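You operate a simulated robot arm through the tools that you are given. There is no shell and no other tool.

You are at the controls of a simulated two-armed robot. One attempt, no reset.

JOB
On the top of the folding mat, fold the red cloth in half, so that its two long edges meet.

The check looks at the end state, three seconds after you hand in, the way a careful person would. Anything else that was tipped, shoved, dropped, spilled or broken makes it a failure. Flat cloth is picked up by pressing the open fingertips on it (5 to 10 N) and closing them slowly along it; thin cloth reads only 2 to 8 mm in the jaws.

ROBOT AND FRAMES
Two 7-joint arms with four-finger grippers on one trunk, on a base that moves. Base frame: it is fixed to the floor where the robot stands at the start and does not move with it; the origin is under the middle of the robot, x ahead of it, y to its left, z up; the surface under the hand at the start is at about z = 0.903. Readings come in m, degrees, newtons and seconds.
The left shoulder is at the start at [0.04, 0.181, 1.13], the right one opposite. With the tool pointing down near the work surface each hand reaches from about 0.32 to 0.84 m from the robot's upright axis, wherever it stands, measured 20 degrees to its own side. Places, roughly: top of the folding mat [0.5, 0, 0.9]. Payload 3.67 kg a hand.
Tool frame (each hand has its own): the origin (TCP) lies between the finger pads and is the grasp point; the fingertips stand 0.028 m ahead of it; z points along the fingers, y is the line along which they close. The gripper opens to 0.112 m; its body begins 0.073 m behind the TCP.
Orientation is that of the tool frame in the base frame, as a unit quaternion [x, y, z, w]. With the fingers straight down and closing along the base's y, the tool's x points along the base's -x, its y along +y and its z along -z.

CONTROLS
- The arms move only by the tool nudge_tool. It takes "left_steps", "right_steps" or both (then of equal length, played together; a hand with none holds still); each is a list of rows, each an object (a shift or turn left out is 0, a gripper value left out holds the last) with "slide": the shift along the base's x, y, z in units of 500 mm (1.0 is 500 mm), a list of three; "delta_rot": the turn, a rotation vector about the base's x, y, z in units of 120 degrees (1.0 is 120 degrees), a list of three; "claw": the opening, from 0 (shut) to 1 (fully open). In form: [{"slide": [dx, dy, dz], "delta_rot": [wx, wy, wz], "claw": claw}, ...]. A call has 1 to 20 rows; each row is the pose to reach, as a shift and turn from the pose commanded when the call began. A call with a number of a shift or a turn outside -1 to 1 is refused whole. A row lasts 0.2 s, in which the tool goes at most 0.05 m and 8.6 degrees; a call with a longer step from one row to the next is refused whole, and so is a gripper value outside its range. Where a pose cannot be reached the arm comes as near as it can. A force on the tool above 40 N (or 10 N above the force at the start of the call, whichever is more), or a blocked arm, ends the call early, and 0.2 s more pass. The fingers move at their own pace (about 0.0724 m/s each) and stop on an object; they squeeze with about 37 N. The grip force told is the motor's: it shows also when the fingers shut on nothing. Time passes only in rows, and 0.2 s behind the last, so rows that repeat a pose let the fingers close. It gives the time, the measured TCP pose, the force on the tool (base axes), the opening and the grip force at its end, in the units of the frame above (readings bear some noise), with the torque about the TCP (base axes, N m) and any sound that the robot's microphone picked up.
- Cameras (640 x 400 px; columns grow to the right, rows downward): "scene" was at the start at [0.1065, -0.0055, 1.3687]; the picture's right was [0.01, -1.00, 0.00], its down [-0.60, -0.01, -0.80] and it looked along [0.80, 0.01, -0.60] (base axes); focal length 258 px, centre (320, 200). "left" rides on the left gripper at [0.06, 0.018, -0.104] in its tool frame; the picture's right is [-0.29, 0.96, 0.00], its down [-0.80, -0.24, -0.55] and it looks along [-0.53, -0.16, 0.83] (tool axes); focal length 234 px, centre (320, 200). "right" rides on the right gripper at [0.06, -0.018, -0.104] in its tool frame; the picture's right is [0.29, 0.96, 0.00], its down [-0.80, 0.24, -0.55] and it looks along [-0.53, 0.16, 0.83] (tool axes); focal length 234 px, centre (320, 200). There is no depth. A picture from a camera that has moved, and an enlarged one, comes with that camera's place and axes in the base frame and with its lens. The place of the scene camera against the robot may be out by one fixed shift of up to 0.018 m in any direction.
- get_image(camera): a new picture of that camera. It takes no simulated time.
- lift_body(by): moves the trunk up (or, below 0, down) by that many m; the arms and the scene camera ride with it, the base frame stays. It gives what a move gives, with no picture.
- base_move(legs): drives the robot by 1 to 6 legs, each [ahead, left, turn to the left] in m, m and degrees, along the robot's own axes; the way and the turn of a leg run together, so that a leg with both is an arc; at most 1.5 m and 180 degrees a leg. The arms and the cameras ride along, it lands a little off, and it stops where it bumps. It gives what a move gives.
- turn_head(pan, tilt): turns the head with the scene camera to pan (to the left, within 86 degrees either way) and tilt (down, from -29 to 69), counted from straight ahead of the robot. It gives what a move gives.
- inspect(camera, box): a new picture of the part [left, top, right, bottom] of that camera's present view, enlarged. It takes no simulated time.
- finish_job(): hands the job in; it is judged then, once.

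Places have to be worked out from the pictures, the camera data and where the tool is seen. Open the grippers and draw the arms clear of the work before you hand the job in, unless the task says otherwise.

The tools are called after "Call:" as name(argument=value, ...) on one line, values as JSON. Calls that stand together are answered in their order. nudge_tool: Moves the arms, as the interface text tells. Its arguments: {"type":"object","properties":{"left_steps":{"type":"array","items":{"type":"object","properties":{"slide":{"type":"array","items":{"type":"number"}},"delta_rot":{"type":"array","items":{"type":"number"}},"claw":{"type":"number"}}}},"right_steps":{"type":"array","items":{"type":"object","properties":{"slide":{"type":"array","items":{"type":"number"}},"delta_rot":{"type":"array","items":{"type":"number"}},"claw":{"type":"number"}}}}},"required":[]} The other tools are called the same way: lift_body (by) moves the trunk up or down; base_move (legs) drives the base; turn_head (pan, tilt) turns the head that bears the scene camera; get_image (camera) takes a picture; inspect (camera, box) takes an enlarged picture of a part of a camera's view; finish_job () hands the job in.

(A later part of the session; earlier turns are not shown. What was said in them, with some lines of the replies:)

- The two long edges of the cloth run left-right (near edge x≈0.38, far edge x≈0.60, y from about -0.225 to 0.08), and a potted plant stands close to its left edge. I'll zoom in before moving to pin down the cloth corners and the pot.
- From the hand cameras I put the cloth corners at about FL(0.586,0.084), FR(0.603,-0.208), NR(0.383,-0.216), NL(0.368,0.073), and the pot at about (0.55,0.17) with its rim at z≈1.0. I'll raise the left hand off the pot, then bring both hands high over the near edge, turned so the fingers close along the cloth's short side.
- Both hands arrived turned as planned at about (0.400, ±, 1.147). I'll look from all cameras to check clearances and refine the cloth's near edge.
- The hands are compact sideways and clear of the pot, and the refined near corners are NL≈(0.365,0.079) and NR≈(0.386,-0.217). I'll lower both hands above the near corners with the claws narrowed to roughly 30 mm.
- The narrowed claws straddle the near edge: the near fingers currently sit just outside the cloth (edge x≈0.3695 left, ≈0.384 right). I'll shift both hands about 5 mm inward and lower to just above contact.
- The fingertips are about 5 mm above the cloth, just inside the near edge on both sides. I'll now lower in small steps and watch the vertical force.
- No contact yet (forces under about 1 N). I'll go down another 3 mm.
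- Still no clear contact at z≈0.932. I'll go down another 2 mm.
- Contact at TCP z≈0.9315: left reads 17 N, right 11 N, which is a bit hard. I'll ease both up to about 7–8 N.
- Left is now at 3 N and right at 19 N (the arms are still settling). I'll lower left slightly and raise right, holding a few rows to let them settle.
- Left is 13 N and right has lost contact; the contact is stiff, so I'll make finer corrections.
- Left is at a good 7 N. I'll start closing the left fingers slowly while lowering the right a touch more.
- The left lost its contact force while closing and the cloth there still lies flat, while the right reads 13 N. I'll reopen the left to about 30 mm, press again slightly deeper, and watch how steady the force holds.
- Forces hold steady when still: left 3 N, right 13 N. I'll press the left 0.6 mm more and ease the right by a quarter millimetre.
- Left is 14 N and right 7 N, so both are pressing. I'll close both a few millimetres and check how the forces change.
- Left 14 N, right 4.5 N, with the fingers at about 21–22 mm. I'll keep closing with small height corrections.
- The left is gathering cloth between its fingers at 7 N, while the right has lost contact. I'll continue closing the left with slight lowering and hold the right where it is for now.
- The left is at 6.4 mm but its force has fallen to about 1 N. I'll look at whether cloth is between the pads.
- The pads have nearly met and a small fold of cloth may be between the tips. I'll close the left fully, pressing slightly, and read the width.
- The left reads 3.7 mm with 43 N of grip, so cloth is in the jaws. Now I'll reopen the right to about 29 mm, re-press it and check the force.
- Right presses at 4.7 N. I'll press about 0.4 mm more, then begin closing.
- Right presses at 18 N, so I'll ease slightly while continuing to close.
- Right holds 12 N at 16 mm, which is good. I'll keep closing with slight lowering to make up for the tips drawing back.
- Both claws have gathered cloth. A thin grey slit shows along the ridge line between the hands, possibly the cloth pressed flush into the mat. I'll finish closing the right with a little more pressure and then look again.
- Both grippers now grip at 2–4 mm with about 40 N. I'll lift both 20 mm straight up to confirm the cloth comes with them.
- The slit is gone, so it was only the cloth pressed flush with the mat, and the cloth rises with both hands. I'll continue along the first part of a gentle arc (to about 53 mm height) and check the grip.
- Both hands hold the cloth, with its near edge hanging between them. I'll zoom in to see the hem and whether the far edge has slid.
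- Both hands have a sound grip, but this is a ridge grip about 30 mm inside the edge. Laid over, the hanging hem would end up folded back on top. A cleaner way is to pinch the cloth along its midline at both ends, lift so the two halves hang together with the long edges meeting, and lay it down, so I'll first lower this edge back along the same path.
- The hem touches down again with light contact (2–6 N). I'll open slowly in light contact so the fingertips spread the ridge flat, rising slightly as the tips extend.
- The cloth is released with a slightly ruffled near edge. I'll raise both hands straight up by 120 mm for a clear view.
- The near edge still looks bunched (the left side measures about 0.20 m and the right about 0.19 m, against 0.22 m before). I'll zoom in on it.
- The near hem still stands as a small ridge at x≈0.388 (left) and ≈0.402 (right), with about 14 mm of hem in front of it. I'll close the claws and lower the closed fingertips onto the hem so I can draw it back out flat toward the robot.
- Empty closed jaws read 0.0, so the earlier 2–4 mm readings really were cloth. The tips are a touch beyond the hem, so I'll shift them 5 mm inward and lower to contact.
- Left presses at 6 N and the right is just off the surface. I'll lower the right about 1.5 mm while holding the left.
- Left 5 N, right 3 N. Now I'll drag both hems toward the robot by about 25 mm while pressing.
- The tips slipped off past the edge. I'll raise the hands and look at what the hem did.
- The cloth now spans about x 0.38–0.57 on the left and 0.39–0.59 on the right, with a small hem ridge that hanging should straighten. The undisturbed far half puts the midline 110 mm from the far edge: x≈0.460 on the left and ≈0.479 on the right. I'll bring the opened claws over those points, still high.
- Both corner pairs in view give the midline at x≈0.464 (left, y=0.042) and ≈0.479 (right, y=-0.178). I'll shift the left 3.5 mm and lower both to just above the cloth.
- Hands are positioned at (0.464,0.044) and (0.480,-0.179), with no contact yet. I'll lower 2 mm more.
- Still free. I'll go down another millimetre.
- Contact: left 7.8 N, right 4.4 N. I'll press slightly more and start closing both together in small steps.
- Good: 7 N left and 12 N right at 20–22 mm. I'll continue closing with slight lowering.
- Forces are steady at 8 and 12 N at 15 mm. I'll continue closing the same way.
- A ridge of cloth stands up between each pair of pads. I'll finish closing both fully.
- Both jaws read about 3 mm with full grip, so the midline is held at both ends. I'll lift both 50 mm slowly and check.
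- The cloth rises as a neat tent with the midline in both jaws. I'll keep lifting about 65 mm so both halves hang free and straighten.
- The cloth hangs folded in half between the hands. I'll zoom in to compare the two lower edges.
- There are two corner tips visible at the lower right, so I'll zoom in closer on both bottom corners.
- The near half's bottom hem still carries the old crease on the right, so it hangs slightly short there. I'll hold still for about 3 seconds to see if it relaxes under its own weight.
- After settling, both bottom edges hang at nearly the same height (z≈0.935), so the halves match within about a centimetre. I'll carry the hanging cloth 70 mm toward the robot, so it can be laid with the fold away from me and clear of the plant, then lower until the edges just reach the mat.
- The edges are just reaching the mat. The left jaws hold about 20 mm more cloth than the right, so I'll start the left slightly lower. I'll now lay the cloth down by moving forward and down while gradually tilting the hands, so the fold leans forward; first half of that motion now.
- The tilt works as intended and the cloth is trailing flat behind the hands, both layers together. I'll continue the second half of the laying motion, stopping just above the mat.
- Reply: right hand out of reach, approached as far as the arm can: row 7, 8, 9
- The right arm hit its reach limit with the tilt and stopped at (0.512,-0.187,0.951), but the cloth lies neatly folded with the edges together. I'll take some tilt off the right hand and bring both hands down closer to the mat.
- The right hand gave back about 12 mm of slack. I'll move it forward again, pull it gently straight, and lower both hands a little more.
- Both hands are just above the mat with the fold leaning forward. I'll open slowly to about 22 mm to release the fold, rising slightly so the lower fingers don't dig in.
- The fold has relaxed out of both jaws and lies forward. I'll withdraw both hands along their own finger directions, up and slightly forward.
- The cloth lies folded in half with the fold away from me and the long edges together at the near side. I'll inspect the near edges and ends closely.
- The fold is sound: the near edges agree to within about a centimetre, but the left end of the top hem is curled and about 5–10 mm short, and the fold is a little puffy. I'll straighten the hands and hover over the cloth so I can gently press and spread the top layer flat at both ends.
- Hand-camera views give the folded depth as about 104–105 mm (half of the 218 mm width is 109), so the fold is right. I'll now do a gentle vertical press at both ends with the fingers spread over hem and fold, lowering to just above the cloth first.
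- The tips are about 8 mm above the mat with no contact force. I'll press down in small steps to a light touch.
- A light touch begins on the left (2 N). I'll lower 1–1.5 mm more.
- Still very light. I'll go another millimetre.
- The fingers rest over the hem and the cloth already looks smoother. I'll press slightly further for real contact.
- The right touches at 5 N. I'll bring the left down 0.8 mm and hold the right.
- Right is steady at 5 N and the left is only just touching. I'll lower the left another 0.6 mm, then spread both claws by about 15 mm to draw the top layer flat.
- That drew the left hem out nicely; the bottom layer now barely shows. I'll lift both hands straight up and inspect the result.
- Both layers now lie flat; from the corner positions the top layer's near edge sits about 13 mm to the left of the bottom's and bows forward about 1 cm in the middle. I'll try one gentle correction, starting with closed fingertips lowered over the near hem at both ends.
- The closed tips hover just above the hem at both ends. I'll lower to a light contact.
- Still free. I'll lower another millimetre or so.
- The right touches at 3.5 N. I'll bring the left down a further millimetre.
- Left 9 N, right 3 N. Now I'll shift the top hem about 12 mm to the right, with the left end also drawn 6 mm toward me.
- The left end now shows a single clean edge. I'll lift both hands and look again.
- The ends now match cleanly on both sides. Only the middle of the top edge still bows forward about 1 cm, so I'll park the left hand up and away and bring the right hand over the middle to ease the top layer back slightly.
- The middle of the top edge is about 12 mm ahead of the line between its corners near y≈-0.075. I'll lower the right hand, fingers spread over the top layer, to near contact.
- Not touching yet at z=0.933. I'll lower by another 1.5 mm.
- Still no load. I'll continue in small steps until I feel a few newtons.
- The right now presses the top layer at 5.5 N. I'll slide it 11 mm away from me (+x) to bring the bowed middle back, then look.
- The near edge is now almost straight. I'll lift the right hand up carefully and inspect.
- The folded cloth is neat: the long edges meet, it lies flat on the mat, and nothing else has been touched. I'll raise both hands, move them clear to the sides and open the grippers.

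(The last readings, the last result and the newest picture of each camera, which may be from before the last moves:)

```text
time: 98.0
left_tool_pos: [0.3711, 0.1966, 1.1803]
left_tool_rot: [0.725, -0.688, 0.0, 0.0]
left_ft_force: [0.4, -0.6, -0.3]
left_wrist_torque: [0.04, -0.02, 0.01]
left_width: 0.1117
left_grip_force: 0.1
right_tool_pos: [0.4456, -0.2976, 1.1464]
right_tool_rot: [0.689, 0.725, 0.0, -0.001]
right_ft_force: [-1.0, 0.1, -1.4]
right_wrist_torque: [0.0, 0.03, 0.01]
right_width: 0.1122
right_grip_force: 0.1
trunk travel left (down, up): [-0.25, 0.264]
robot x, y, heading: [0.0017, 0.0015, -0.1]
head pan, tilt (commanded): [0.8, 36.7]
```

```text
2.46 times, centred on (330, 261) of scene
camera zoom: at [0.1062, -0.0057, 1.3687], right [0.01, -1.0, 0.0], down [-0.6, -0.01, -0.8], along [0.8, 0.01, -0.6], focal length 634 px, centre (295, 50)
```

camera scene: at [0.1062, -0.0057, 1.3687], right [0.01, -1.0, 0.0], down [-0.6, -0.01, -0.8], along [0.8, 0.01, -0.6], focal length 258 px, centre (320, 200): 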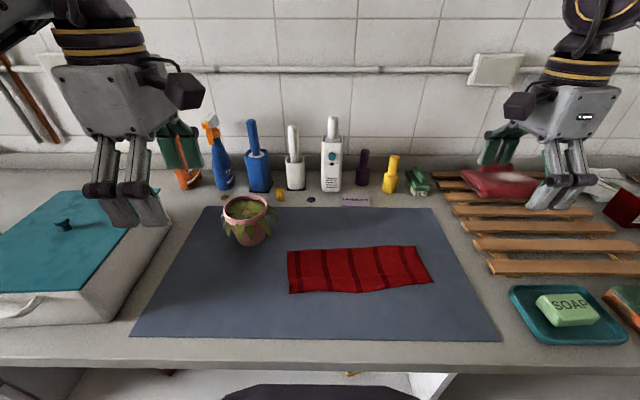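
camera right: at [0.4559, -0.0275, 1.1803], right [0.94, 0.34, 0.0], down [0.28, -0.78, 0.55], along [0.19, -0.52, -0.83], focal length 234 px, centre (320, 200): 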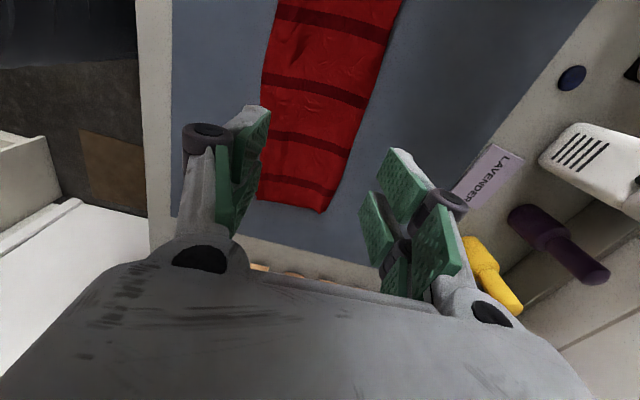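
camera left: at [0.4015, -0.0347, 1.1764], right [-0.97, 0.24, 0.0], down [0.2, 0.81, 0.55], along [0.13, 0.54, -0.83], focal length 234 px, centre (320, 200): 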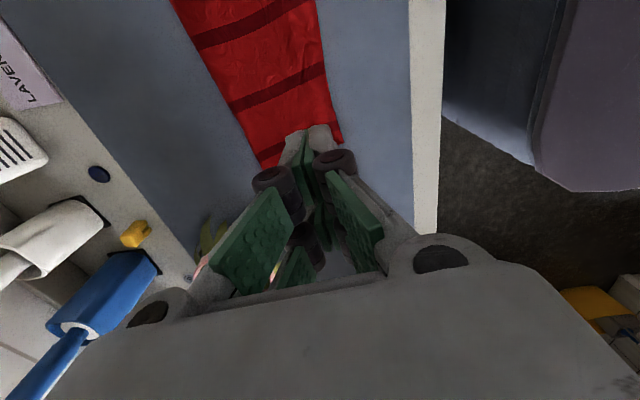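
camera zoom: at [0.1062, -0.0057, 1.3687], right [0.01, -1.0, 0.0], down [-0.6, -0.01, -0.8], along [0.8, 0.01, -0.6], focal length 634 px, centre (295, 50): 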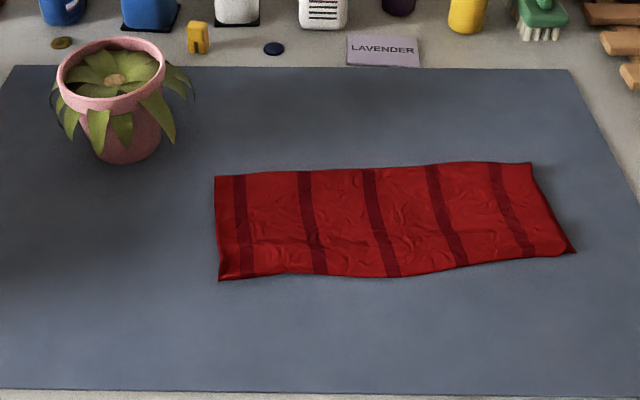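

The red cloth lies flat on the mat, folded in half with its two long edges meeting. The pot and the other items are where they started, and both open grippers are clear. I'm handing in the job.

Call:
finish_job()

```text
The job is handed in.
```

I folded the red cloth in half on the mat and handed the job in; I haven't seen the check's verdict.

- **Fold:** The cloth lies flat with the fold at the far side and its two long edges together at the near side. From the pictures, the edges meet to within about a centimetre. I couldn't see the bottom edge under the middle of the cloth, so the match there is an estimate.
- **Position:** My first grip, on the near edge, would have left the hem folded back. I laid it down again and lifted the cloth by its midline instead. The folded cloth ended up toward the near half of the mat.
- **Everything else:** In the last picture the potted plant and the other items look to be where they started. I felt no contact with anything but the cloth and mat.
- **Arms:** Both grippers are open and the hands are raised clear of the cloth, out to either side.
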